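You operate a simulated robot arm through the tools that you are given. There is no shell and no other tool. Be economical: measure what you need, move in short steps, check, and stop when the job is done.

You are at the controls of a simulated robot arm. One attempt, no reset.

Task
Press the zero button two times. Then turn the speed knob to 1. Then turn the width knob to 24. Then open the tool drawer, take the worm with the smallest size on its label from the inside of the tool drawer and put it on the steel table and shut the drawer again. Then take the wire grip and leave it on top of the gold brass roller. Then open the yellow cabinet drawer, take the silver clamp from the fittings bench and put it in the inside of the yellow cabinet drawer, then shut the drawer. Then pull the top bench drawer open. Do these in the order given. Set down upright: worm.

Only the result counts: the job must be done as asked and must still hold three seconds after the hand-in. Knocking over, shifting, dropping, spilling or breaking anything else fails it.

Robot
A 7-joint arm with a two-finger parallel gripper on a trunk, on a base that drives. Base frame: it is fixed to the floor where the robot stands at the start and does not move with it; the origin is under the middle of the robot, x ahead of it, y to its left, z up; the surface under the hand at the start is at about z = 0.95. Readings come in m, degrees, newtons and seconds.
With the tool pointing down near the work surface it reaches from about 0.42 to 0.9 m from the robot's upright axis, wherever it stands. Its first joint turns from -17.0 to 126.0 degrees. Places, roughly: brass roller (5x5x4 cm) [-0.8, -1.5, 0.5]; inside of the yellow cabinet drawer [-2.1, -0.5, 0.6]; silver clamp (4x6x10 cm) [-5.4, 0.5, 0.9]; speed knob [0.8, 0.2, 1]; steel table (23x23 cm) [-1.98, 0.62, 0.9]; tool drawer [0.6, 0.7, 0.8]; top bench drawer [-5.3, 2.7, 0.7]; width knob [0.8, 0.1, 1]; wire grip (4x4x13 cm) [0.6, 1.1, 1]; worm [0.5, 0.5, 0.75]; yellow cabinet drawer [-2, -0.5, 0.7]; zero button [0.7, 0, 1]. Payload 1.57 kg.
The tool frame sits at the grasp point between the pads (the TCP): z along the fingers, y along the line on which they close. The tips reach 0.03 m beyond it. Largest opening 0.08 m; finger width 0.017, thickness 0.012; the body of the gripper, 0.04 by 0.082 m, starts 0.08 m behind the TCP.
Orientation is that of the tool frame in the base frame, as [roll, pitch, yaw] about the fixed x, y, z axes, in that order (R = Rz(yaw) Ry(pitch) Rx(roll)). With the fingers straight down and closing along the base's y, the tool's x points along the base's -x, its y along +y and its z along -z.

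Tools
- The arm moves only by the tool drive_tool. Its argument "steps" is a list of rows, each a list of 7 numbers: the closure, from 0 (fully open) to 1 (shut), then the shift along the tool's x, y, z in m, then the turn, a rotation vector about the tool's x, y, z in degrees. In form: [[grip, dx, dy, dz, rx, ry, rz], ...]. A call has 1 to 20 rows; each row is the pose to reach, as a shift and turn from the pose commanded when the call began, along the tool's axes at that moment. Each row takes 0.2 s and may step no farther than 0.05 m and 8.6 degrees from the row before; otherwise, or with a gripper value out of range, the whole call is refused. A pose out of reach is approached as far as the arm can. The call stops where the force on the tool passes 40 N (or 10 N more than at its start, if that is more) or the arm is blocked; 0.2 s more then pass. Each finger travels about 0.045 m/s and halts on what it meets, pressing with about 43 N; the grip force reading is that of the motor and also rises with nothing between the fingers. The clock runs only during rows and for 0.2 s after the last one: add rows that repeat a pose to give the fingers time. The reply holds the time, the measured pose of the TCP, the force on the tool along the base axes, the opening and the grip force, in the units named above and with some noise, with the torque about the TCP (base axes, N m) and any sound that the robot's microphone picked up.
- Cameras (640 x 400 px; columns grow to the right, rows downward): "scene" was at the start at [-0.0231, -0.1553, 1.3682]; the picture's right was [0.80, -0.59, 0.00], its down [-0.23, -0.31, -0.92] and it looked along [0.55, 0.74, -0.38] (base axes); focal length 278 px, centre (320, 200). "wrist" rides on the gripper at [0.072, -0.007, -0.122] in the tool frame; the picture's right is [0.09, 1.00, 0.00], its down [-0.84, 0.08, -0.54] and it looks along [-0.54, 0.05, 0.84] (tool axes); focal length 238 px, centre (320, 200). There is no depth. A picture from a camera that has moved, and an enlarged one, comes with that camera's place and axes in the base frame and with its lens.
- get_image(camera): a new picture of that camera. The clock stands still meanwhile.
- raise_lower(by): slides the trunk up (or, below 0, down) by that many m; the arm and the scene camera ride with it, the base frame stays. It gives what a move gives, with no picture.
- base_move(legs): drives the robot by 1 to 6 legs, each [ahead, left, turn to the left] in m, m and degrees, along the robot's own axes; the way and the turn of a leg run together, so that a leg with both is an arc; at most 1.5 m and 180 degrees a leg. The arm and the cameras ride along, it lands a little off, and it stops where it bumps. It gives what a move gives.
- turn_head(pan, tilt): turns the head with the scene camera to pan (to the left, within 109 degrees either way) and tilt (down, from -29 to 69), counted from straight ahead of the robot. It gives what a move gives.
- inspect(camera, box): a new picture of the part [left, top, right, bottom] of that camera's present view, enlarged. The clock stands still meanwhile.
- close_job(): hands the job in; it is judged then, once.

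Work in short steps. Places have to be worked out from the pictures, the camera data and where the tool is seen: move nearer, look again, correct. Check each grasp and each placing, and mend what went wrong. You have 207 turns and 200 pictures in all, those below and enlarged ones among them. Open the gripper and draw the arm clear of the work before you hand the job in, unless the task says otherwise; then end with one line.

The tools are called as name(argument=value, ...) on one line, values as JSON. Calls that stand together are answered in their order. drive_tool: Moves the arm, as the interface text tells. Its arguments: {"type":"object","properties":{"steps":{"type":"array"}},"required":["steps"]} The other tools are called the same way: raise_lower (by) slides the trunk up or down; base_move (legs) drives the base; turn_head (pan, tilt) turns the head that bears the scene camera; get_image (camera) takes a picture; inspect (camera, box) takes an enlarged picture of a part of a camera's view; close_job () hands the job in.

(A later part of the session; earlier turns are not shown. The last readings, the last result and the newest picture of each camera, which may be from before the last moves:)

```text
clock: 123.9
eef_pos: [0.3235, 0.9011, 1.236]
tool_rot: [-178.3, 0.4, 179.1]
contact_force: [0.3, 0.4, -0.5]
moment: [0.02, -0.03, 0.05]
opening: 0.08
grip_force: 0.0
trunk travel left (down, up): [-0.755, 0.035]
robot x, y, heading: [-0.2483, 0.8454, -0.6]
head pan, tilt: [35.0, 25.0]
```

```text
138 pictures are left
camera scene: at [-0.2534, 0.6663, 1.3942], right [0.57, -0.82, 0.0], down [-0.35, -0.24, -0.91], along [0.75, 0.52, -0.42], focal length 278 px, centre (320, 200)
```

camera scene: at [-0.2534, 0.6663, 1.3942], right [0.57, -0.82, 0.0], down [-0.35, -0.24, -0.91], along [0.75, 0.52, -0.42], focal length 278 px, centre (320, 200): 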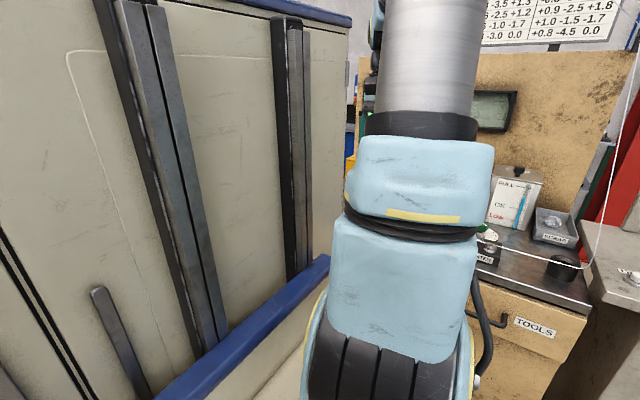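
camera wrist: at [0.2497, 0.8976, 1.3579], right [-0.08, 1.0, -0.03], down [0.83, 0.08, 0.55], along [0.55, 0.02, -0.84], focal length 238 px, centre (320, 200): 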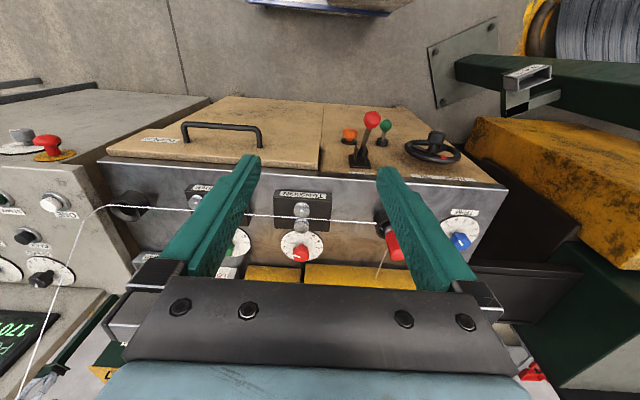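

The wire grip is a red-handled piece standing in a black cup at about (0.57, 1.045). I'll move closer, centred in y, correcting the small roll.

drive_tool(steps=[[0, -0.03, 0.036, 0.0, -0.5, 0, -0.3], [0, -0.06, 0.072, 0.0, -1, 0, -0.6], [0, -0.09, 0.108, 0.01, -1.7, 0, -0.9], [0, -0.11, 0.145, 0.02, -1.7, 0, -0.9], [0, -0.11, 0.145, 0.02, -1.7, 0, -0.9]])

get_image(camera="wrist")

```text
clock: 125.1
eef_pos: [0.4371, 1.0425, 1.2131]
tool_rot: [180.0, 0.4, -179.9]
contact_force: [0.6, -0.9, -0.8]
moment: [-0.01, 0.03, -0.03]
opening: 0.0799
grip_force: 0.1
trunk travel left (down, up): [-0.755, 0.035]
robot x, y, heading: [-0.2514, 0.839, -0.2]
head pan, tilt: [35.0, 25.0]
```

```text
137 pictures are left
camera wrist: at [0.3632, 1.0353, 1.3337], right [-0.09, 1.0, 0.0], down [0.83, 0.08, 0.55], along [0.55, 0.05, -0.84], focal length 238 px, centre (320, 200)
```

wrist: 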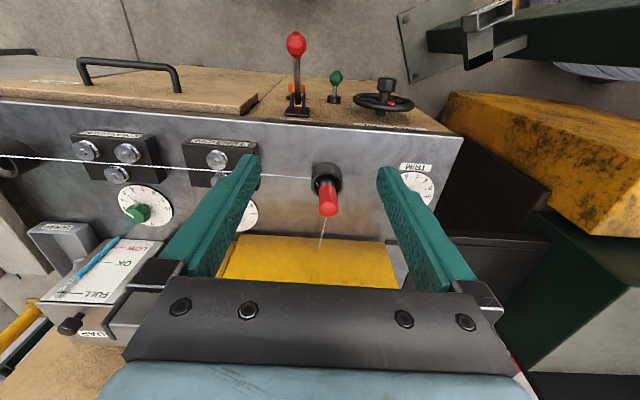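

inspect(camera="wrist", box=[270, 140, 390, 260])

```text
3.33 times, centred on (330, 200) of wrist
camera zoom: at [0.3632, 1.0353, 1.3337], right [-0.09, 1.0, 0.0], down [0.83, 0.08, 0.55], along [0.55, 0.05, -0.84], focal length 794 px, centre (287, 200)
```

zoom: 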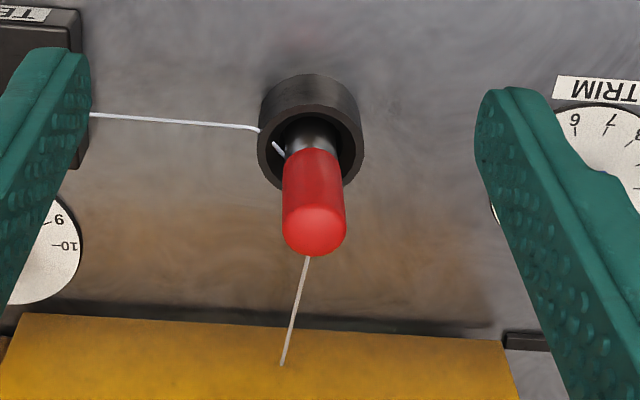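

The red handle spans z≈0.91–0.99 at about (0.603, 1.072). I'll drive 12 cm closer, then hover above it.

base_move(legs=[[0.12, 0, 0]])

drive_tool(steps=[[0, -0.01, 0.015, 0.04, 0, 0, 0], [0, -0.02, 0.028, 0.08, 0, 0, 0], [0, -0.03, 0.028, 0.11, 0, 0, 0], [0, -0.04, 0.028, 0.14, 0, 0, 0], [0, -0.04, 0.028, 0.14, 0, 0, 0]])

get_image(camera="wrist")

```text
clock: 126.3
eef_pos: [0.5573, 1.0411, 1.2132]
tool_rot: [180.0, 0.4, 180.0]
contact_force: [0.1, 0.2, -0.2]
moment: [0.0, 0.0, -0.02]
opening: 0.0798
grip_force: 0.0
trunk travel left (down, up): [-0.755, 0.035]
robot x, y, heading: [-0.1317, 0.8413, -0.5]
head pan, tilt: [35.0, 25.0]
```

```text
clock: 127.5
eef_pos: [0.5981, 1.0681, 1.0727]
tool_rot: [-179.9, 0.3, 180.0]
contact_force: [-0.2, 0.9, -0.5]
moment: [0.0, 0.0, -0.03]
opening: 0.0803
grip_force: 0.1
trunk travel left (down, up): [-0.755, 0.035]
robot x, y, heading: [-0.1284, 0.8438, -0.1]
head pan, tilt: [35.0, 25.0]
```

```text
135 pictures are left
camera wrist: at [0.5244, 1.0622, 1.1931], right [-0.09, 1.0, 0.0], down [0.83, 0.08, 0.55], along [0.55, 0.05, -0.84], focal length 238 px, centre (320, 200)
```

wrist: 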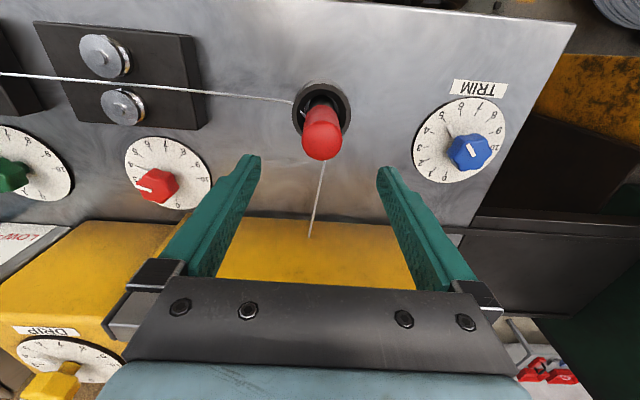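

Aligned (handle at ≈(0.602, 1.071)). Descend around the handle and close.

drive_tool(steps=[[0, -0.004, 0.003, 0.035, 0, 0, 0], [0, -0.004, 0.003, 0.07, 0, 0, 0], [0, -0.004, 0.003, 0.1, 0, 0, 0], [0, -0.004, 0.003, 0.115, 0, 0, 0], [0.5, -0.004, 0.003, 0.115, 0, 0, 0], [1, -0.004, 0.003, 0.115, 0, 0, 0], [1, -0.004, 0.003, 0.115, 0, 0, 0], [1, -0.004, 0.003, 0.115, 0, 0, 0], [1, -0.004, 0.003, 0.115, 0, 0, 0]])

get_image(camera="wrist")

```text
clock: 129.5
eef_pos: [0.6033, 1.0704, 0.9569]
tool_rot: [-179.7, 0.2, 179.9]
contact_force: [-6.5, -17.9, -4.5]
moment: [-1.24, 0.09, -0.48]
opening: 0.061
grip_force: 44.6
trunk travel left (down, up): [-0.755, 0.035]
robot x, y, heading: [-0.1289, 0.8421, -0.2]
head pan, tilt: [35.0, 25.0]
```

```text
134 pictures are left
camera wrist: at [0.5302, 1.0633, 1.0783], right [-0.09, 1.0, 0.0], down [0.83, 0.08, 0.55], along [0.54, 0.05, -0.84], focal length 238 px, centre (320, 200)
```

wrist: 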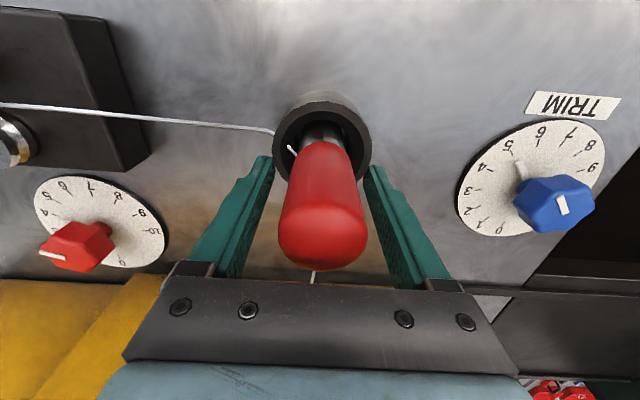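

The fingertips closed on the cup rim (61 mm) instead of the handle. Opening, raising 35 mm and trying again.

drive_tool(steps=[[0.3, 0, 0, 0, 0, 0, 0], [0, 0, 0, 0, 0, 0, 0], [0, 0, 0, 0, 0, 0, 0], [0, 0, 0, -0.02, 0, 0, 0], [0, 0, 0, -0.037, 0, 0, 0], [0, 0, 0, -0.037, 0, 0, 0]])

get_image(camera="wrist")

```text
clock: 130.9
eef_pos: [0.6031, 1.0715, 0.9943]
tool_rot: [179.9, 0.4, -180.0]
contact_force: [-0.6, 0.3, -0.3]
moment: [-0.01, 0.01, 0.01]
opening: 0.0797
grip_force: 0.0
trunk travel left (down, up): [-0.755, 0.035]
robot x, y, heading: [-0.1293, 0.8401, -0.4]
head pan, tilt: [35.0, 25.0]
```

```text
133 pictures are left
camera wrist: at [0.5297, 1.0652, 1.1163], right [-0.09, 1.0, 0.0], down [0.83, 0.08, 0.55], along [0.55, 0.05, -0.84], focal length 238 px, centre (320, 200)
```

wrist: 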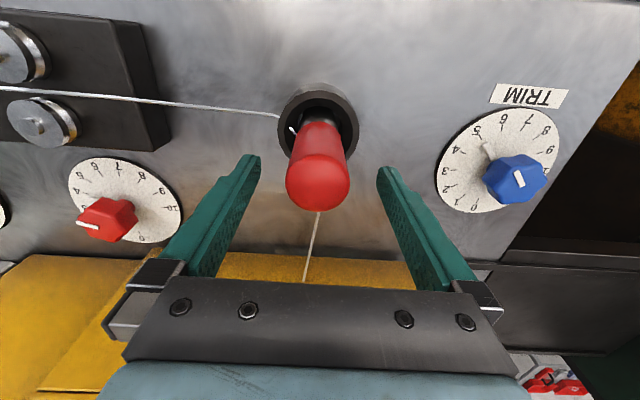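

Handle top is at z≈1.005, x≈0.597. I'll shift 5 mm back, lower 8 mm and grip.

drive_tool(steps=[[0, 0.005, -0.001, 0.008, 0, 0, 0], [0.5, 0.005, -0.001, 0.008, 0, 0, 0], [1, 0.005, -0.001, 0.008, 0, 0, 0], [1, 0.005, -0.001, 0.008, 0, 0, 0], [1, 0.005, -0.001, 0.008, 0, 0, 0], [1, 0.005, -0.001, 0.008, 0, 0, 0]])

```text
clock: 132.3
eef_pos: [0.5981, 1.0693, 0.9876]
tool_rot: [180.0, 0.4, -179.9]
contact_force: [0.5, -0.2, 0.6]
moment: [-0.01, 0.01, 0.0]
opening: 0.0298
grip_force: 31.5
trunk travel left (down, up): [-0.755, 0.035]
robot x, y, heading: [-0.1267, 0.8422, -0.1]
head pan, tilt: [35.0, 25.0]
```

Gripped at 30 mm. Lifting it straight out of the cup.

drive_tool(steps=[[1, 0, 0, 0, 0, 0, 0], [1, 0, 0, -0.02, 0, 0, 0], [1, 0, 0, -0.05, 0, 0, 0], [1, 0, 0, -0.08, 0, 0, 0], [1, 0, 0, -0.12, 0, 0, 0], [1, 0, 0, -0.16, 0, 0, 0], [1, 0, 0, -0.2, 0, 0, 0], [1, 0, 0, -0.2, 0, 0, 0]])

get_image(camera="wrist")

```text
clock: 134.1
eef_pos: [0.5969, 1.0701, 1.1863]
tool_rot: [-180.0, 0.5, -179.9]
contact_force: [0.0, -0.1, -0.6]
moment: [0.02, 0.03, -0.01]
opening: 0.0299
grip_force: 38.8
trunk travel left (down, up): [-0.755, 0.035]
robot x, y, heading: [-0.1275, 0.8449, -0.4]
head pan, tilt: [35.0, 25.0]
```

```text
132 pictures are left
camera wrist: at [0.5232, 1.0641, 1.3089], right [-0.09, 1.0, 0.0], down [0.83, 0.08, 0.55], along [0.55, 0.05, -0.84], focal length 238 px, centre (320, 200)
```

wrist: 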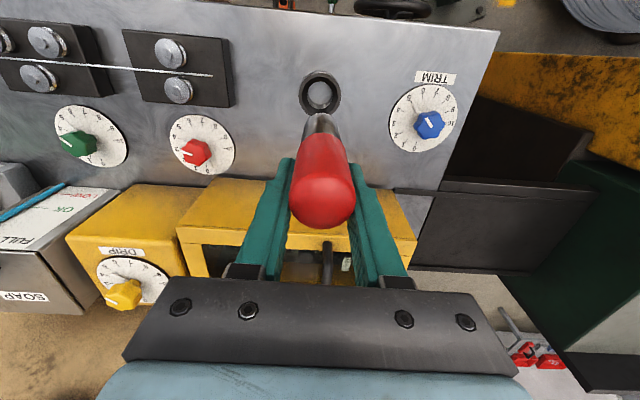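

I have it. But the brass roller sits on a lower shelf under a table top, so I need the grip held upright with the gripper tilted forward. I'll set it back in its cup and regrasp it with a tilted tool.

drive_tool(steps=[[1, 0, 0, 0.04, 0, 0, 0], [1, 0, 0, 0.08, 0, 0, 0], [1, 0, 0, 0.12, 0, 0, 0], [1, 0, 0, 0.15, 0, 0, 0], [1, 0, 0, 0.17, 0, 0, 0], [1, 0, 0, 0.185, 0, 0, 0], [1, 0, 0, 0.195, 0, 0, 0], [1, 0, 0, 0.199, 0, 0, 0]])

get_image(camera="wrist")

```text
clock: 135.9
eef_pos: [0.5968, 1.0701, 0.9875]
tool_rot: [-180.0, 0.4, 180.0]
contact_force: [0.0, -0.5, -0.9]
moment: [0.04, 0.0, 0.02]
opening: 0.0294
grip_force: 39.5
trunk travel left (down, up): [-0.755, 0.035]
robot x, y, heading: [-0.1284, 0.8434, -0.0]
head pan, tilt: [35.0, 25.0]
```

```text
131 pictures are left
camera wrist: at [0.524, 1.0648, 1.109], right [-0.09, 1.0, 0.0], down [0.83, 0.08, 0.55], along [0.55, 0.05, -0.84], focal length 238 px, centre (320, 200)
```

wrist: 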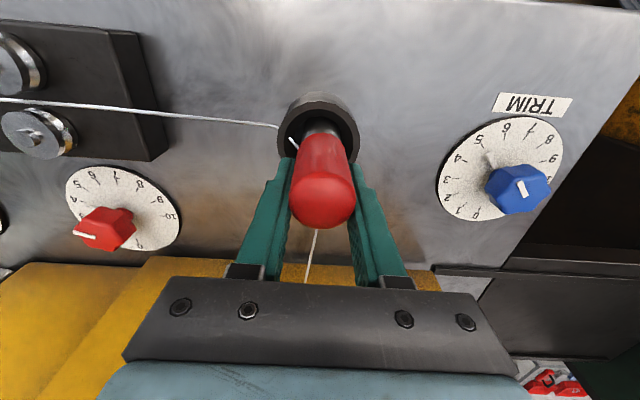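

Seated again. I'll open slightly and tilt the tool in place about the handle, 60° forward.

drive_tool(steps=[[0.5, 0, 0, 0, 0, 0, 0], [0.3, 0, 0, 0, 0, 0, 0], [0.3, 0, 0, 0, 0, 0, 0], [0.3, 0, 0, 0, 0, -7.5, 0], [0.3, 0, 0, 0, 0, -15, 0], [0.3, 0, 0, 0, 0, -22.5, 0], [0.3, 0, 0, 0, 0, -30, 0]])

```text
clock: 137.5
eef_pos: [0.5975, 1.07, 0.9885]
tool_rot: [179.9, 30.4, 179.9]
contact_force: [-0.3, -0.2, 0.9]
moment: [0.0, 0.03, 0.03]
opening: 0.0562
grip_force: 0.0
trunk travel left (down, up): [-0.755, 0.035]
robot x, y, heading: [-0.127, 0.8415, -0.4]
head pan, tilt: [35.0, 25.0]
```

drive_tool(steps=[[0.3, 0, 0, 0, 0, -7.5, 0], [0.3, 0, 0, 0, 0, -15, 0], [0.3, 0, 0, 0, 0, -22.5, 0], [0.3, 0, 0, 0, 0, -30, 0], [0.3, 0, 0, 0, 0, -37.5, 0], [0.3, 0, 0, 0, 0, -45, 0]])

get_image(camera="wrist")

```text
clock: 138.9
eef_pos: [0.597, 1.0711, 0.989]
tool_rot: [179.9, 75.5, 179.9]
contact_force: [0.0, 0.3, 0.0]
moment: [0.0, -0.02, 0.0]
opening: 0.0556
grip_force: 0.1
trunk travel left (down, up): [-0.755, 0.035]
robot x, y, heading: [-0.1321, 0.8422, -0.3]
head pan, tilt: [35.0, 25.0]
```

```text
130 pictures are left
camera wrist: at [0.4608, 1.0641, 0.949], right [-0.02, 1.0, -0.09], down [-0.32, 0.08, 0.95], along [0.95, 0.05, 0.31], focal length 238 px, centre (320, 200)
```

wrist: 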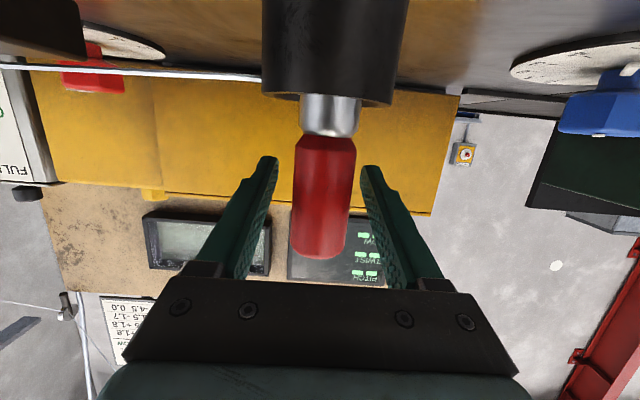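

Excellent: tilted 75° with the fingers at mid-handle. Closing and lifting.

drive_tool(steps=[[0.7, 0, 0, 0, 0, 0, 0], [1, 0, 0, 0, 0, 0, 0], [1, 0, 0, 0, 0, 0, 0], [1, 0, 0, 0, 0, 0, 0], [1, -0.02, 0, -0.005, 0, 0, 0], [1, -0.05, 0, -0.0125, 0, 0, 0], [1, -0.09, 0, -0.0225, 0, 0, 0], [1, -0.13, 0, -0.0325, 0, 0, 0], [1, -0.15, 0, -0.0375, 0, 0, 0], [1, -0.15, 0, -0.0375, 0, 0, 0]])

get_image(camera="wrist")

```text
clock: 141.1
eef_pos: [0.6, 1.0701, 1.143]
tool_rot: [-179.9, 75.5, -179.9]
contact_force: [0.0, 1.4, -1.3]
moment: [0.12, -0.02, 0.0]
opening: 0.0305
grip_force: 39.9
trunk travel left (down, up): [-0.755, 0.035]
robot x, y, heading: [-0.129, 0.8435, -0.2]
head pan, tilt: [35.0, 25.0]
```

```text
129 pictures are left
camera wrist: at [0.4635, 1.0634, 1.1034], right [-0.02, 1.0, -0.09], down [-0.31, 0.08, 0.95], along [0.95, 0.05, 0.31], focal length 238 px, centre (320, 200)
```

wrist: 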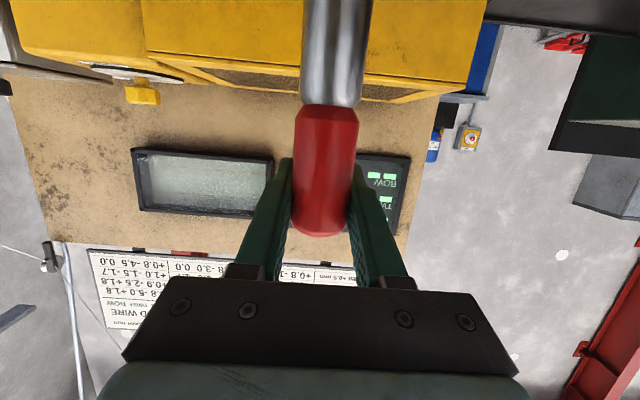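

Held upright (it slid ~1.5 cm down in the grip but is firm). Retract, back off, turn right and drive toward the spool table.

drive_tool(steps=[[1, 0.01, 0, -0.039, 0, 0, 0], [1, 0.02, 0, -0.077, 0, 0, 0], [1, 0.03, 0, -0.116, 0, 0, 0]])

base_move(legs=[[-0.55, 0, 0], [0, 0, -90], [1.3, 0, 0]])

turn_head(pan=5, tilt=30)

get_image(camera="scene")

```text
clock: 142.1
eef_pos: [0.5094, 1.0531, 1.1463]
tool_rot: [176.6, 76.4, 173.1]
contact_force: [-0.2, -0.2, -1.8]
moment: [-0.01, -0.01, -0.04]
opening: 0.0307
grip_force: 39.6
trunk travel left (down, up): [-0.755, 0.035]
robot x, y, heading: [-0.1291, 0.8409, -0.3]
head pan, tilt: [35.0, 25.0]
stopped in row 3: the arm was blocked; the commanded pose is now the measured one
```

```text
clock: 155.3
eef_pos: [-0.4732, -1.0947, 1.1469]
tool_rot: [177.3, 76.4, 84.0]
contact_force: [0.0, 0.6, -1.2]
moment: [-0.01, 0.01, 0.04]
opening: 0.0302
grip_force: 39.6
trunk travel left (down, up): [-0.755, 0.035]
robot x, y, heading: [-0.6883, -0.4605, -90.0]
head pan, tilt: [35.0, 25.0]
```

```text
clock: 156.2
eef_pos: [-0.4748, -1.0952, 1.1477]
tool_rot: [177.4, 76.5, 83.9]
contact_force: [0.1, 0.1, -1.2]
moment: [-0.03, 0.04, -0.01]
opening: 0.0303
grip_force: 39.5
trunk travel left (down, up): [-0.755, 0.035]
robot x, y, heading: [-0.6878, -0.4575, -89.8]
head pan, tilt: [5.0, 30.0]
```

```text
128 pictures are left
camera scene: at [-0.9064, -0.4711, 1.3863], right [-1.0, -0.09, 0.0], down [-0.04, 0.5, -0.86], along [0.08, -0.86, -0.5], focal length 278 px, centre (320, 200)
```

scene: 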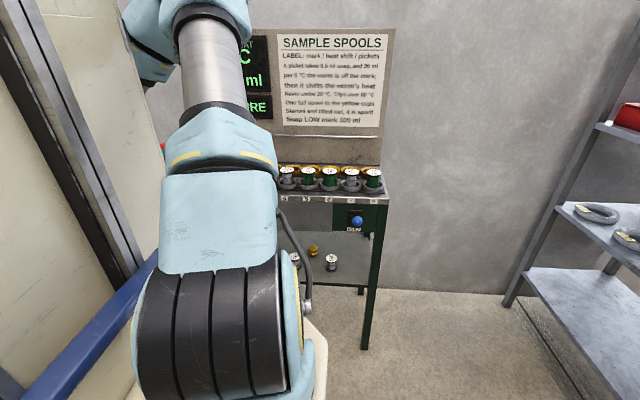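

The gold roller is at about (−0.77, −1.50) on the lower shelf, behind two silver spools at y≈−1.43. I'll centre the hand laterally at x≈−0.77 first.

drive_tool(steps=[[1, 0, -0.036, 0.012, -0.5, 0, -0.2], [1, 0, -0.072, 0.024, -1, 0, -0.4], [1, 0, -0.108, 0.036, -1.4, 0, -0.6], [1, 0, -0.144, 0.046, -1.8, 0, -0.8], [1, -0.002, -0.18, 0.056, -2.2, 0, -1], [1, -0.004, -0.216, 0.066, -2.5, 0, -1.2], [1, -0.006, -0.252, 0.074, -2.8, 0, -1.4], [1, -0.0074, -0.29, 0.08, -2.8, 0, -1.45], [1, -0.0074, -0.29, 0.08, -2.8, 0, -1.45]])

get_image(camera="wrist")

```text
clock: 158.2
eef_pos: [-0.7671, -1.1532, 1.133]
tool_rot: [-179.4, 76.5, 90.2]
contact_force: [-0.1, 0.4, -1.9]
moment: [0.0, 0.0, 0.02]
opening: 0.0302
grip_force: 39.2
trunk travel left (down, up): [-0.755, 0.035]
robot x, y, heading: [-0.684, -0.4554, -90.0]
head pan, tilt: [5.0, 30.0]
```

```text
127 pictures are left
camera wrist: at [-0.7747, -1.0176, 1.0914], right [1.0, 0.02, -0.09], down [0.08, 0.33, 0.94], along [0.05, -0.94, 0.33], focal length 238 px, centre (320, 200)
```

wrist: 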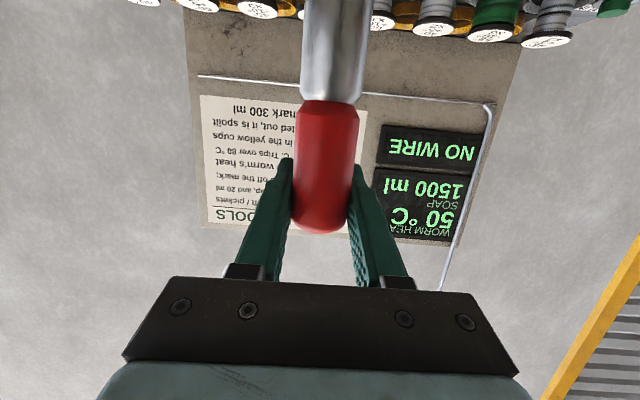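

Grip is steady. Lowering the trunk 0.45 m (still clear of the table's front edge), then look under the table top.

raise_lower(by=-0.45)

turn_head(pan=8, tilt=20)

get_image(camera="scene")

```text
refused: -0.45 is not a number from -0.4 to 0.4
```

```text
clock: 158.9
eef_pos: [-0.7686, -1.1534, 1.1334]
tool_rot: [-179.6, 76.6, 90.1]
contact_force: [-0.4, -0.4, -1.0]
moment: [-0.04, 0.0, 0.04]
opening: 0.0304
grip_force: 39.8
trunk travel left (down, up): [-0.755, 0.035]
robot x, y, heading: [-0.6896, -0.4593, -90.0]
head pan, tilt: [8.0, 20.0]
```

```text
126 pictures are left
camera scene: at [-0.9018, -0.4698, 1.4023], right [-0.99, -0.14, 0.0], down [-0.05, 0.34, -0.94], along [0.13, -0.93, -0.34], focal length 278 px, centre (320, 200)
```

scene: 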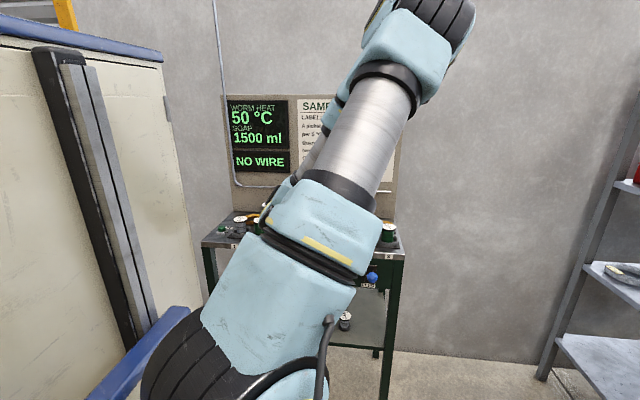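

Splitting the trunk move. First 0.4 m down.

raise_lower(by=-0.4)

turn_head(pan=5, tilt=15)

get_image(camera="scene")

```text
clock: 162.8
eef_pos: [-0.7678, -1.1541, 0.7337]
tool_rot: [-179.6, 76.6, 90.2]
contact_force: [0.7, 0.6, -1.7]
moment: [-0.01, -0.03, 0.0]
opening: 0.0304
grip_force: 39.7
trunk travel left (down, up): [-0.355, 0.435]
robot x, y, heading: [-0.6862, -0.4573, -89.7]
head pan, tilt: [8.0, 20.0]
```

```text
clock: 163.4
eef_pos: [-0.7669, -1.1538, 0.7338]
tool_rot: [-179.6, 76.6, 90.1]
contact_force: [-0.2, 0.0, -1.6]
moment: [-0.07, 0.02, -0.02]
opening: 0.0303
grip_force: 39.3
trunk travel left (down, up): [-0.355, 0.435]
robot x, y, heading: [-0.6854, -0.461, -90.0]
head pan, tilt: [5.0, 15.0]
```

```text
125 pictures are left
camera scene: at [-0.9066, -0.4706, 1.0104], right [-1.0, -0.09, 0.0], down [-0.02, 0.26, -0.97], along [0.08, -0.96, -0.26], focal length 278 px, centre (320, 200)
```

scene: 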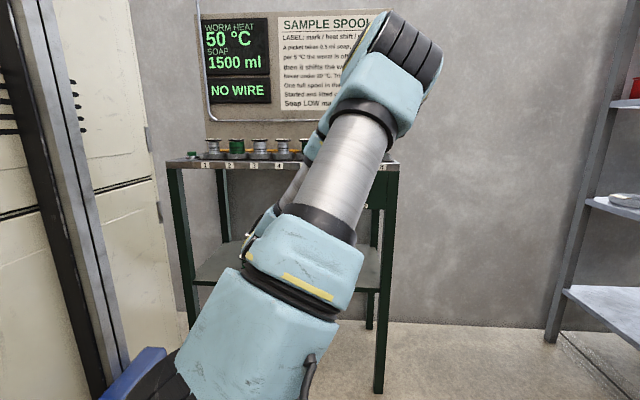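

The arm blocks the head camera's view. I'll tilt the hand less so the wrist camera can see the shelf.

drive_tool(steps=[[1, 0, 0, 0, 0, 8, 0], [1, 0, 0, 0, 0, 16, 0], [1, 0, 0, 0, 0, 24, 0], [1, 0, 0, 0, 0, 32, 0], [1, 0, 0, 0, 0, 40, 0], [1, 0, 0, 0, 0, 40, 0]])

get_image(camera="wrist")

```text
clock: 164.8
eef_pos: [-0.7657, -1.153, 0.7352]
tool_rot: [-179.8, 36.8, 89.9]
contact_force: [-0.2, -1.0, -0.5]
moment: [-0.02, -0.02, -0.01]
opening: 0.0304
grip_force: 39.1
trunk travel left (down, up): [-0.355, 0.435]
robot x, y, heading: [-0.6882, -0.4583, -90.0]
head pan, tilt: [5.0, 15.0]
```

```text
124 pictures are left
camera wrist: at [-0.7738, -1.0225, 0.7886], right [1.0, 0.07, -0.06], down [0.08, -0.35, 0.93], along [0.05, -0.93, -0.35], focal length 238 px, centre (320, 200)
```

wrist: 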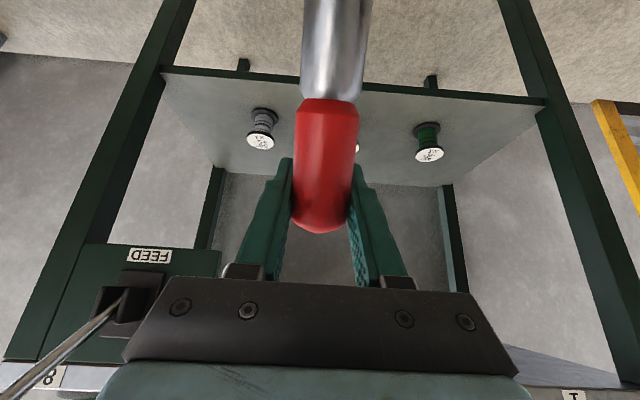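

I can see the shelf, but the grip hides the gold roller. Shifting the hand sideways to see it.

drive_tool(steps=[[1, 0, -0.04, 0, 0, 0, 0], [1, 0, -0.08, 0, 0, 0, 0], [1, 0, -0.1, 0, 0, 0, 0], [1, 0, -0.1, 0, 0, 0, 0]])

inspect(camera="wrist", box=[240, 60, 480, 210])

```text
clock: 165.8
eef_pos: [-0.8671, -1.1528, 0.7349]
tool_rot: [-179.8, 36.7, 89.8]
contact_force: [0.5, -0.5, -1.0]
moment: [-0.09, 0.01, 0.03]
opening: 0.0301
grip_force: 39.7
trunk travel left (down, up): [-0.355, 0.435]
robot x, y, heading: [-0.6876, -0.4596, -89.7]
head pan, tilt: [5.0, 15.0]
```

```text
2.67 times, centred on (360, 135) of wrist
camera zoom: at [-0.8741, -1.0224, 0.7887], right [1.0, 0.07, -0.06], down [0.08, -0.35, 0.93], along [0.04, -0.93, -0.35], focal length 636 px, centre (213, 373)
```

zoom: 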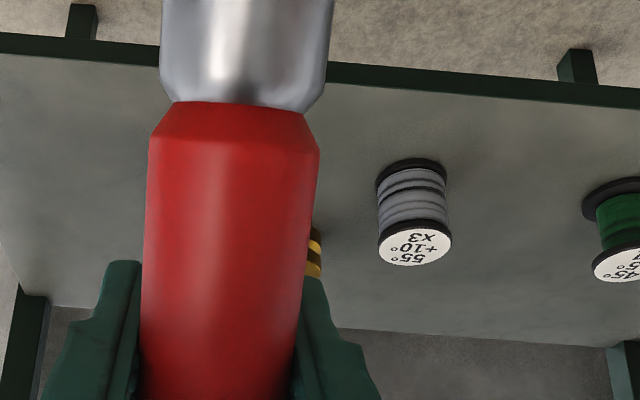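

drive_tool(steps=[[1, 0, 0.045, 0, 0, 0, 0], [1, 0, 0.09, 0, 0, 0, 0], [1, 0, 0.135, 0, 0, 0, 0], [1, 0, 0.18, 0, 0, 0, 0], [1, 0, 0.22, 0, 0, 0, 0], [1, 0, 0.22, 0, 0, 0, 0]])

inspect(camera="wrist", box=[140, 60, 380, 210])

```text
clock: 167.2
eef_pos: [-0.6479, -1.1531, 0.7331]
tool_rot: [-179.9, 36.6, 89.9]
contact_force: [0.0, -0.2, -2.4]
moment: [-0.06, 0.0, -0.02]
opening: 0.0304
grip_force: 39.3
trunk travel left (down, up): [-0.355, 0.435]
robot x, y, heading: [-0.6854, -0.458, -90.0]
head pan, tilt: [5.0, 15.0]
```

```text
2.67 times, centred on (260, 135) of wrist
camera zoom: at [-0.6541, -1.0225, 0.7878], right [1.0, 0.07, -0.06], down [0.08, -0.35, 0.93], along [0.04, -0.93, -0.35], focal length 636 px, centre (480, 373)
```

zoom: 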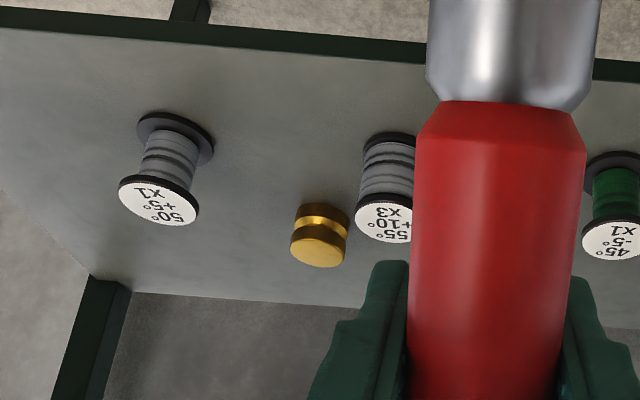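

The gold roller's top is at about (−0.773, −1.482, 0.523), free between the silver spools. I'll re-tilt so the grip is vertical (pitch 75.5°) and line up in x.

drive_tool(steps=[[1, 0, -0.025, 0, 0, -7, 0], [1, 0, -0.05, 0, 0, -14, 0], [1, 0, -0.075, 0, 0, -21, 0], [1, 0, -0.1, 0, 0, -28, 0], [1, 0, -0.125, 0, 0, -35, 0], [1, 0, -0.125, 0, 0, -38.9, 0], [1, 0, -0.125, 0, 0, -38.9, 0]])

base_move(legs=[[0.2, 0, 0]])

get_image(camera="scene")

get_image(camera="wrist")

```text
clock: 168.8
eef_pos: [-0.7725, -1.1533, 0.7338]
tool_rot: [-179.6, 75.5, 90.1]
contact_force: [-0.7, 0.7, -1.2]
moment: [-0.02, 0.0, 0.0]
opening: 0.0303
grip_force: 39.6
trunk travel left (down, up): [-0.355, 0.435]
robot x, y, heading: [-0.6837, -0.4579, -90.3]
head pan, tilt: [5.0, 15.0]
```

```text
clock: 170.4
eef_pos: [-0.7714, -1.3519, 0.7333]
tool_rot: [-179.6, 75.5, 90.3]
contact_force: [0.5, -0.1, -1.6]
moment: [-0.04, -0.03, 0.01]
opening: 0.0301
grip_force: 39.6
trunk travel left (down, up): [-0.355, 0.435]
robot x, y, heading: [-0.6807, -0.6595, -90.1]
head pan, tilt: [5.0, 15.0]
```

```text
121 pictures are left
camera scene: at [-0.9066, -0.6699, 1.0105], right [-1.0, -0.09, 0.0], down [-0.02, 0.26, -0.97], along [0.09, -0.96, -0.26], focal length 278 px, centre (320, 200)
```

scene: 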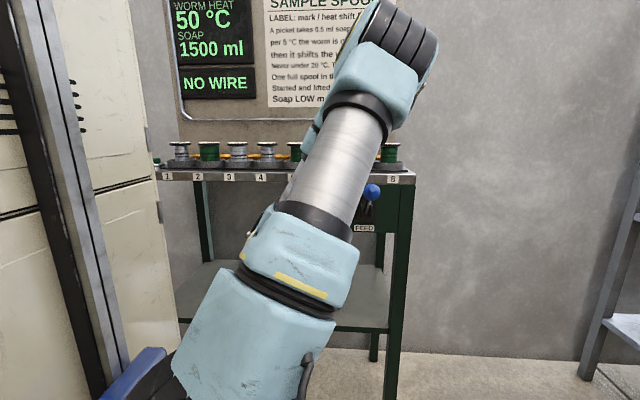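

```text
120 pictures are left
camera wrist: at [-0.7781, -1.2155, 0.694], right [1.0, 0.02, -0.09], down [0.08, 0.32, 0.95], along [0.05, -0.95, 0.31], focal length 238 px, centre (320, 200)
```

wrist: 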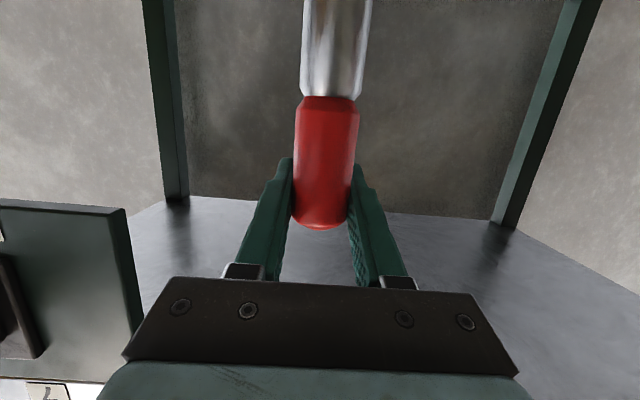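

Grip still held. Lower the trunk 7 cm, then advance partly by base, keeping the forearm clear of the table edge.

raise_lower(by=-0.07)

base_move(legs=[[0.05, 0, 0]])

get_image(camera="wrist")

```text
clock: 171.5
eef_pos: [-0.7721, -1.3524, 0.6637]
tool_rot: [-179.6, 75.5, 90.1]
contact_force: [-0.7, 0.4, -1.4]
moment: [-0.01, 0.0, 0.0]
opening: 0.0301
grip_force: 39.4
trunk travel left (down, up): [-0.285, 0.505]
robot x, y, heading: [-0.6866, -0.6555, -89.9]
head pan, tilt: [5.0, 15.0]
```

```text
clock: 172.4
eef_pos: [-0.7706, -1.4022, 0.6635]
tool_rot: [-179.6, 75.4, 90.2]
contact_force: [0.8, -1.0, -2.6]
moment: [0.01, 0.01, 0.03]
opening: 0.0299
grip_force: 39.1
trunk travel left (down, up): [-0.285, 0.505]
robot x, y, heading: [-0.6867, -0.7083, -90.0]
head pan, tilt: [5.0, 15.0]
```

```text
119 pictures are left
camera wrist: at [-0.7779, -1.2657, 0.624], right [1.0, 0.02, -0.09], down [0.08, 0.32, 0.95], along [0.05, -0.95, 0.31], focal length 238 px, centre (320, 200)
```

wrist: 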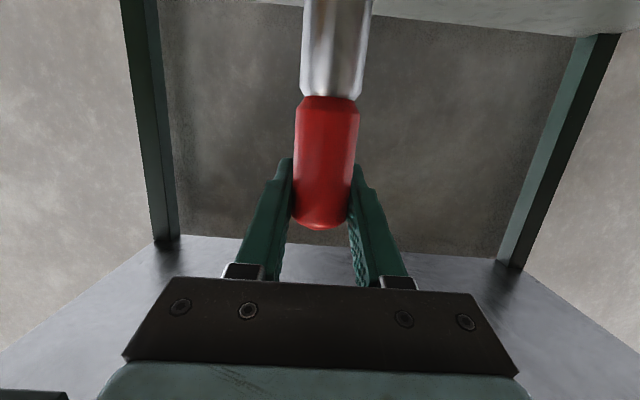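

My roller estimates scatter between y −1.48 and −1.51. I'll back off 10 cm and take two better-separated views of it.

base_move(legs=[[-0.12, 0, 0]])

drive_tool(steps=[[1, -0.02, 0.025, 0, 0, 8, 0], [1, -0.04, 0.05, 0, 0, 16, 0], [1, -0.06, 0.075, 0, 0, 24, 0], [1, -0.08, 0.1, 0, 0, 32, 0], [1, -0.1, 0.11, 0, 0, 40, 0], [1, -0.1, 0.11, 0, 0, 40, 0]])

inspect(camera="wrist", box=[140, 40, 380, 190])

drive_tool(steps=[[1, 0, -0.045, 0, 0, 0, 0], [1, 0, -0.09, 0, 0, 0, 0], [1, 0, -0.135, 0, 0, 0, 0], [1, 0, -0.18, 0, 0, 0, 0], [1, 0, -0.225, 0, 0, 0, 0], [1, 0, -0.225, 0, 0, 0, 0]])

inspect(camera="wrist", box=[260, 40, 500, 190])

```text
clock: 173.7
eef_pos: [-0.7708, -1.2824, 0.6638]
tool_rot: [-179.6, 75.5, 90.1]
contact_force: [1.0, 1.0, -1.7]
moment: [-0.04, 0.02, -0.04]
opening: 0.0301
grip_force: 39.6
trunk travel left (down, up): [-0.285, 0.505]
robot x, y, heading: [-0.6859, -0.5872, -90.2]
head pan, tilt: [5.0, 15.0]
```

```text
clock: 175.1
eef_pos: [-0.6613, -1.3071, 0.7608]
tool_rot: [-179.9, 35.5, 89.9]
contact_force: [0.6, -0.9, -1.6]
moment: [-0.04, 0.02, -0.02]
opening: 0.0306
grip_force: 39.2
trunk travel left (down, up): [-0.285, 0.505]
robot x, y, heading: [-0.6862, -0.5855, -90.2]
head pan, tilt: [5.0, 15.0]
```

```text
2.67 times, centred on (260, 115) of wrist
camera zoom: at [-0.6676, -1.1778, 0.8175], right [1.0, 0.07, -0.05], down [0.08, -0.37, 0.93], along [0.05, -0.93, -0.37], focal length 636 px, centre (480, 427)
```

zoom: 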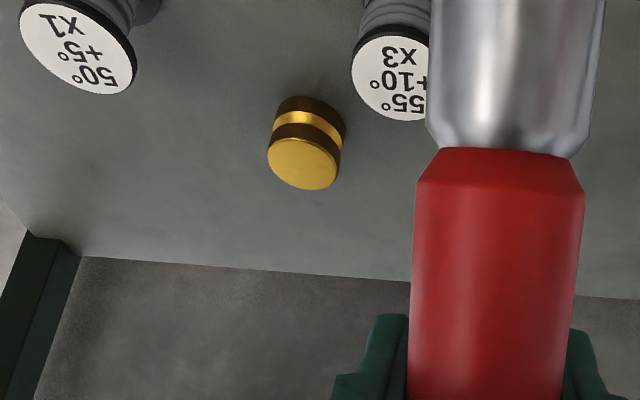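

```text
clock: 176.5
eef_pos: [-0.8851, -1.3064, 0.7608]
tool_rot: [-179.9, 35.5, 89.7]
contact_force: [-0.3, -0.2, -1.8]
moment: [-0.05, -0.01, -0.03]
opening: 0.0306
grip_force: 39.3
trunk travel left (down, up): [-0.285, 0.505]
robot x, y, heading: [-0.6835, -0.5866, -89.9]
head pan, tilt: [5.0, 15.0]
```

```text
2.67 times, centred on (380, 115) of wrist
camera zoom: at [-0.8931, -1.1766, 0.8174], right [1.0, 0.07, -0.06], down [0.08, -0.37, 0.93], along [0.05, -0.93, -0.37], focal length 636 px, centre (160, 427)
```

zoom: 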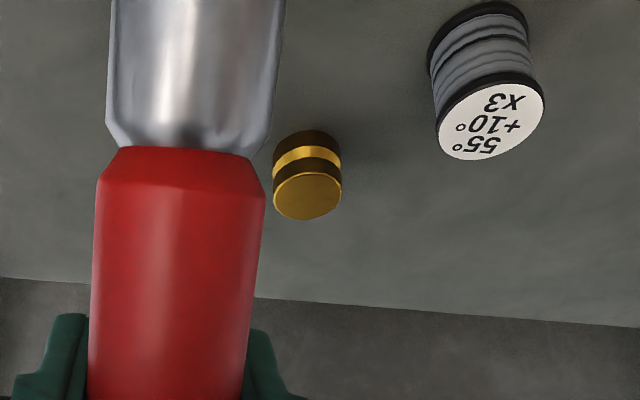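

Now a consistent fix: roller top at (−0.781, −1.523, 0.496), front spool tops at z≈0.53. Re-tilting the grip to vertical and lining up.

drive_tool(steps=[[1, 0, 0.02, 0, 0, -7, 0], [1, 0.01, 0.04, 0.015, 0, -14, 0], [1, 0.02, 0.06, 0.03, 0, -21, 0], [1, 0.035, 0.08, 0.05, 0, -28, 0], [1, 0.05, 0.104, 0.07, 0, -35, 0], [1, 0.061, 0.104, 0.0855, 0, -40, 0], [1, 0.061, 0.104, 0.0855, 0, -40, 0]])

base_move(legs=[[0.12, 0, 0]])

```text
clock: 178.1
eef_pos: [-0.7837, -1.3056, 0.6556]
tool_rot: [-179.6, 75.7, 90.2]
contact_force: [-0.2, -0.3, -1.7]
moment: [0.03, 0.02, -0.01]
opening: 0.0306
grip_force: 39.9
trunk travel left (down, up): [-0.285, 0.505]
robot x, y, heading: [-0.6859, -0.5874, -90.0]
head pan, tilt: [5.0, 15.0]
```

```text
clock: 179.3
eef_pos: [-0.7825, -1.4277, 0.6559]
tool_rot: [-179.5, 75.6, 90.1]
contact_force: [0.0, -0.4, -1.5]
moment: [-0.02, -0.04, -0.01]
opening: 0.0304
grip_force: 39.5
trunk travel left (down, up): [-0.285, 0.505]
robot x, y, heading: [-0.6865, -0.7085, -89.8]
head pan, tilt: [5.0, 15.0]
```

Now forward with the arm 9.5 cm at constant height.

drive_tool(steps=[[1, -0.006, 0.001, 0.023, 0, 0, 0], [1, -0.012, 0.001, 0.046, 0, 0, 0], [1, -0.018, 0.001, 0.069, 0, 0, 0], [1, -0.0237, 0.001, 0.092, 0, 0, 0], [1, -0.0237, 0.001, 0.092, 0, 0, 0]])

get_image(camera="wrist")

get_image(camera="scene")

```text
clock: 180.5
eef_pos: [-0.7834, -1.5234, 0.6539]
tool_rot: [-179.6, 75.4, 90.3]
contact_force: [-0.8, 0.0, -1.0]
moment: [0.0, 0.02, 0.01]
opening: 0.0306
grip_force: 39.5
trunk travel left (down, up): [-0.285, 0.505]
robot x, y, heading: [-0.683, -0.7069, -90.2]
head pan, tilt: [5.0, 15.0]
```

```text
116 pictures are left
camera wrist: at [-0.7889, -1.3871, 0.6153], right [1.0, 0.02, -0.09], down [0.08, 0.31, 0.95], along [0.05, -0.95, 0.31], focal length 238 px, centre (320, 200)
```

wrist: 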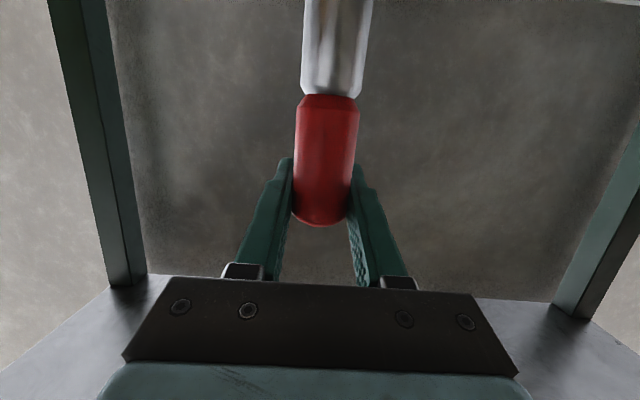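

```text
115 pictures are left
camera scene: at [-0.9065, -0.7214, 0.9405], right [-1.0, -0.09, 0.0], down [-0.02, 0.26, -0.97], along [0.08, -0.96, -0.26], focal length 278 px, centre (320, 200)
```

scene: 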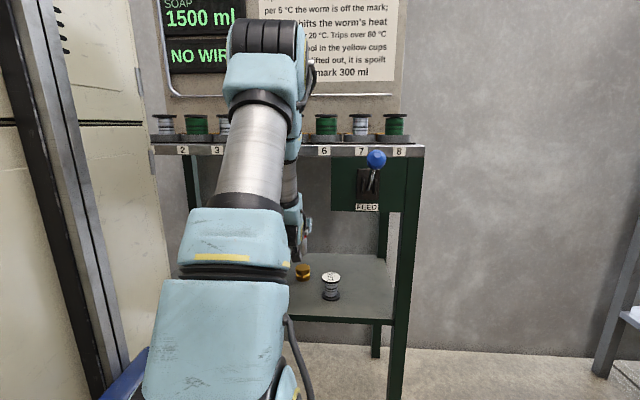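

Now the head camera can see the roller and the grip's end. Enlarging.

inspect(camera="scene", box=[260, 200, 380, 320])

```text
3.33 times, centred on (320, 260) of scene
camera zoom: at [-0.9065, -0.7214, 0.9405], right [-1.0, -0.09, 0.0], down [-0.02, 0.26, -0.97], along [0.08, -0.96, -0.26], focal length 925 px, centre (320, 0)
```

zoom: 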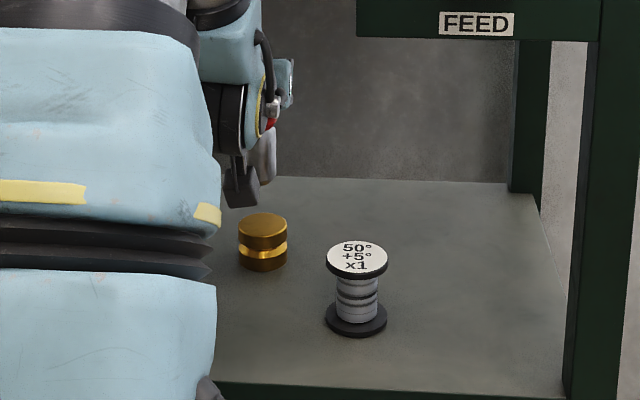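

Grip end is at (−0.788, z 0.54), right above the roller top (z≈0.497) and centred. Lowering gently to contact.

drive_tool(steps=[[1, 0.0145, 0.002, 0.0037, 0, 0, 0], [1, 0.029, 0.004, 0.0075, 0, 0, 0], [1, 0.0339, 0.004, 0.00875, 0, 0, 0], [1, 0.0363, 0.004, 0.0094, 0, 0, 0], [1, 0.0387, 0.004, 0.01, 0, 0, 0], [1, 0.0411, 0.004, 0.0106, 0, 0, 0], [1, 0.0435, 0.004, 0.0112, 0, 0, 0]])

inspect(camera="scene", box=[260, 200, 380, 320])

```text
clock: 182.1
eef_pos: [-0.7793, -1.5234, 0.6109]
tool_rot: [-179.6, 75.5, 90.3]
contact_force: [1.0, 0.8, -1.0]
moment: [0.0, 0.0, -0.04]
opening: 0.0301
grip_force: 40.1
trunk travel left (down, up): [-0.285, 0.505]
robot x, y, heading: [-0.6889, -0.7092, -89.7]
head pan, tilt: [5.0, 15.0]
```

```text
3.33 times, centred on (320, 260) of scene
camera zoom: at [-0.9065, -0.7214, 0.9405], right [-1.0, -0.09, 0.0], down [-0.02, 0.26, -0.97], along [0.08, -0.96, -0.26], focal length 925 px, centre (320, 0)
```

zoom: 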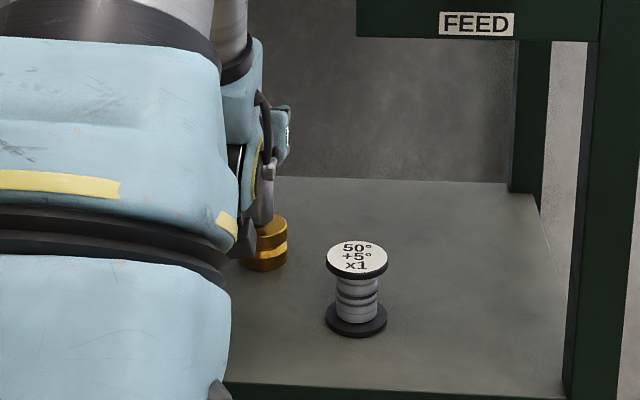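

Just about touching. Continuing down in 2 mm steps until there's force.

drive_tool(steps=[[1, 0.0019, 0, 0.0005, 0, 0, 0], [1, 0.0039, 0, 0.001, 0, 0, 0], [1, 0.0058, 0, 0.0015, 0, 0, 0], [1, 0.0077, 0, 0.002, 0, 0, 0]])

inspect(camera="scene", box=[270, 220, 350, 300])

```text
clock: 183.1
eef_pos: [-0.7796, -1.5241, 0.6043]
tool_rot: [-179.8, 75.9, 90.1]
contact_force: [-0.5, 4.1, 11.6]
moment: [0.41, 0.04, -0.03]
opening: 0.0304
grip_force: 39.5
trunk travel left (down, up): [-0.285, 0.505]
robot x, y, heading: [-0.6837, -0.711, -90.0]
head pan, tilt: [5.0, 15.0]
```

```text
5.00 times, centred on (310, 260) of scene
camera zoom: at [-0.9065, -0.721, 0.9408], right [-1.0, -0.09, 0.0], down [-0.02, 0.26, -0.97], along [0.08, -0.96, -0.26], focal length 1388 px, centre (370, -100)
```

zoom: 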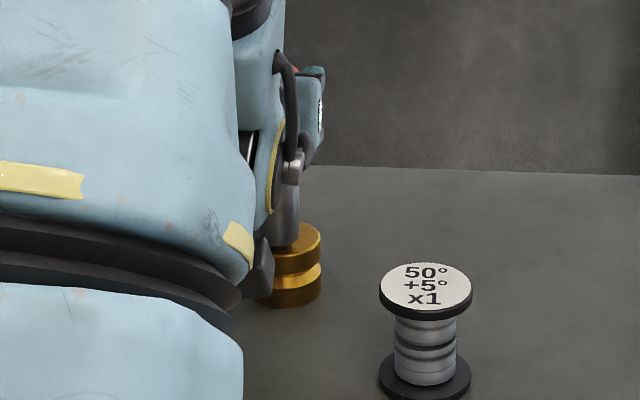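

Contact at 12 N with the grip resting inside the roller's top. I'll relax the load slightly and open the fingers slowly.

drive_tool(steps=[[1, -0.003, -0.001, -0.0008, 0, 0, 0], [0.9, -0.003, -0.001, -0.0008, 0, 0, 0], [0.6, -0.003, -0.001, -0.0008, 0, 0, 0], [0.4, -0.003, -0.001, -0.0008, 0, 0, 0], [0.2, -0.003, -0.001, -0.0008, 0, 0, 0], [0.0, -0.003, -0.001, -0.0008, 0, 0, 0], [0.0, -0.003, -0.001, -0.0008, 0, 0, 0]])

get_image(camera="wrist")

inspect(camera="scene", box=[270, 220, 350, 300])

```text
clock: 184.7
eef_pos: [-0.7809, -1.5232, 0.6059]
tool_rot: [-179.5, 75.5, 90.1]
contact_force: [-0.3, 0.2, -0.1]
moment: [-0.05, 0.02, -0.01]
opening: 0.0803
grip_force: 0.1
trunk travel left (down, up): [-0.285, 0.505]
robot x, y, heading: [-0.6916, -0.7061, -90.0]
head pan, tilt: [5.0, 15.0]
```

```text
111 pictures are left
camera wrist: at [-0.7865, -1.3868, 0.566], right [1.0, 0.02, -0.09], down [0.08, 0.32, 0.95], along [0.05, -0.95, 0.31], focal length 238 px, centre (320, 200)
```

wrist: 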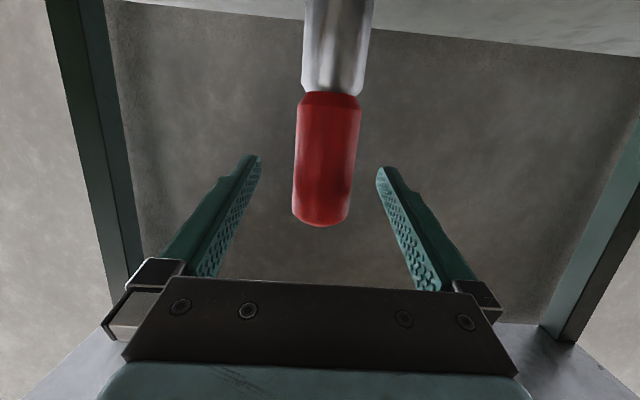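

```text
5.00 times, centred on (310, 260) of scene
camera zoom: at [-0.9065, -0.7214, 0.9405], right [-1.0, -0.09, 0.0], down [-0.02, 0.26, -0.97], along [0.08, -0.96, -0.26], focal length 1388 px, centre (370, -100)
```

zoom: 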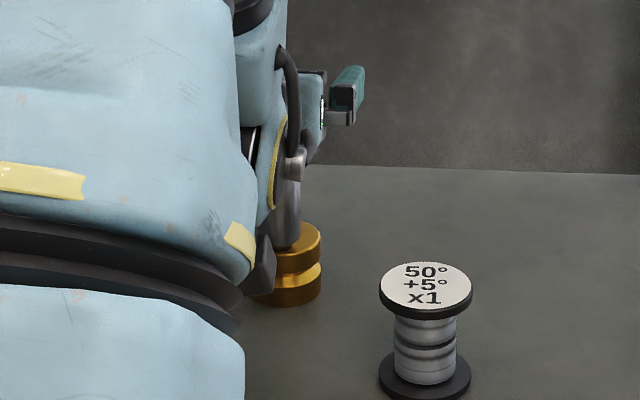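

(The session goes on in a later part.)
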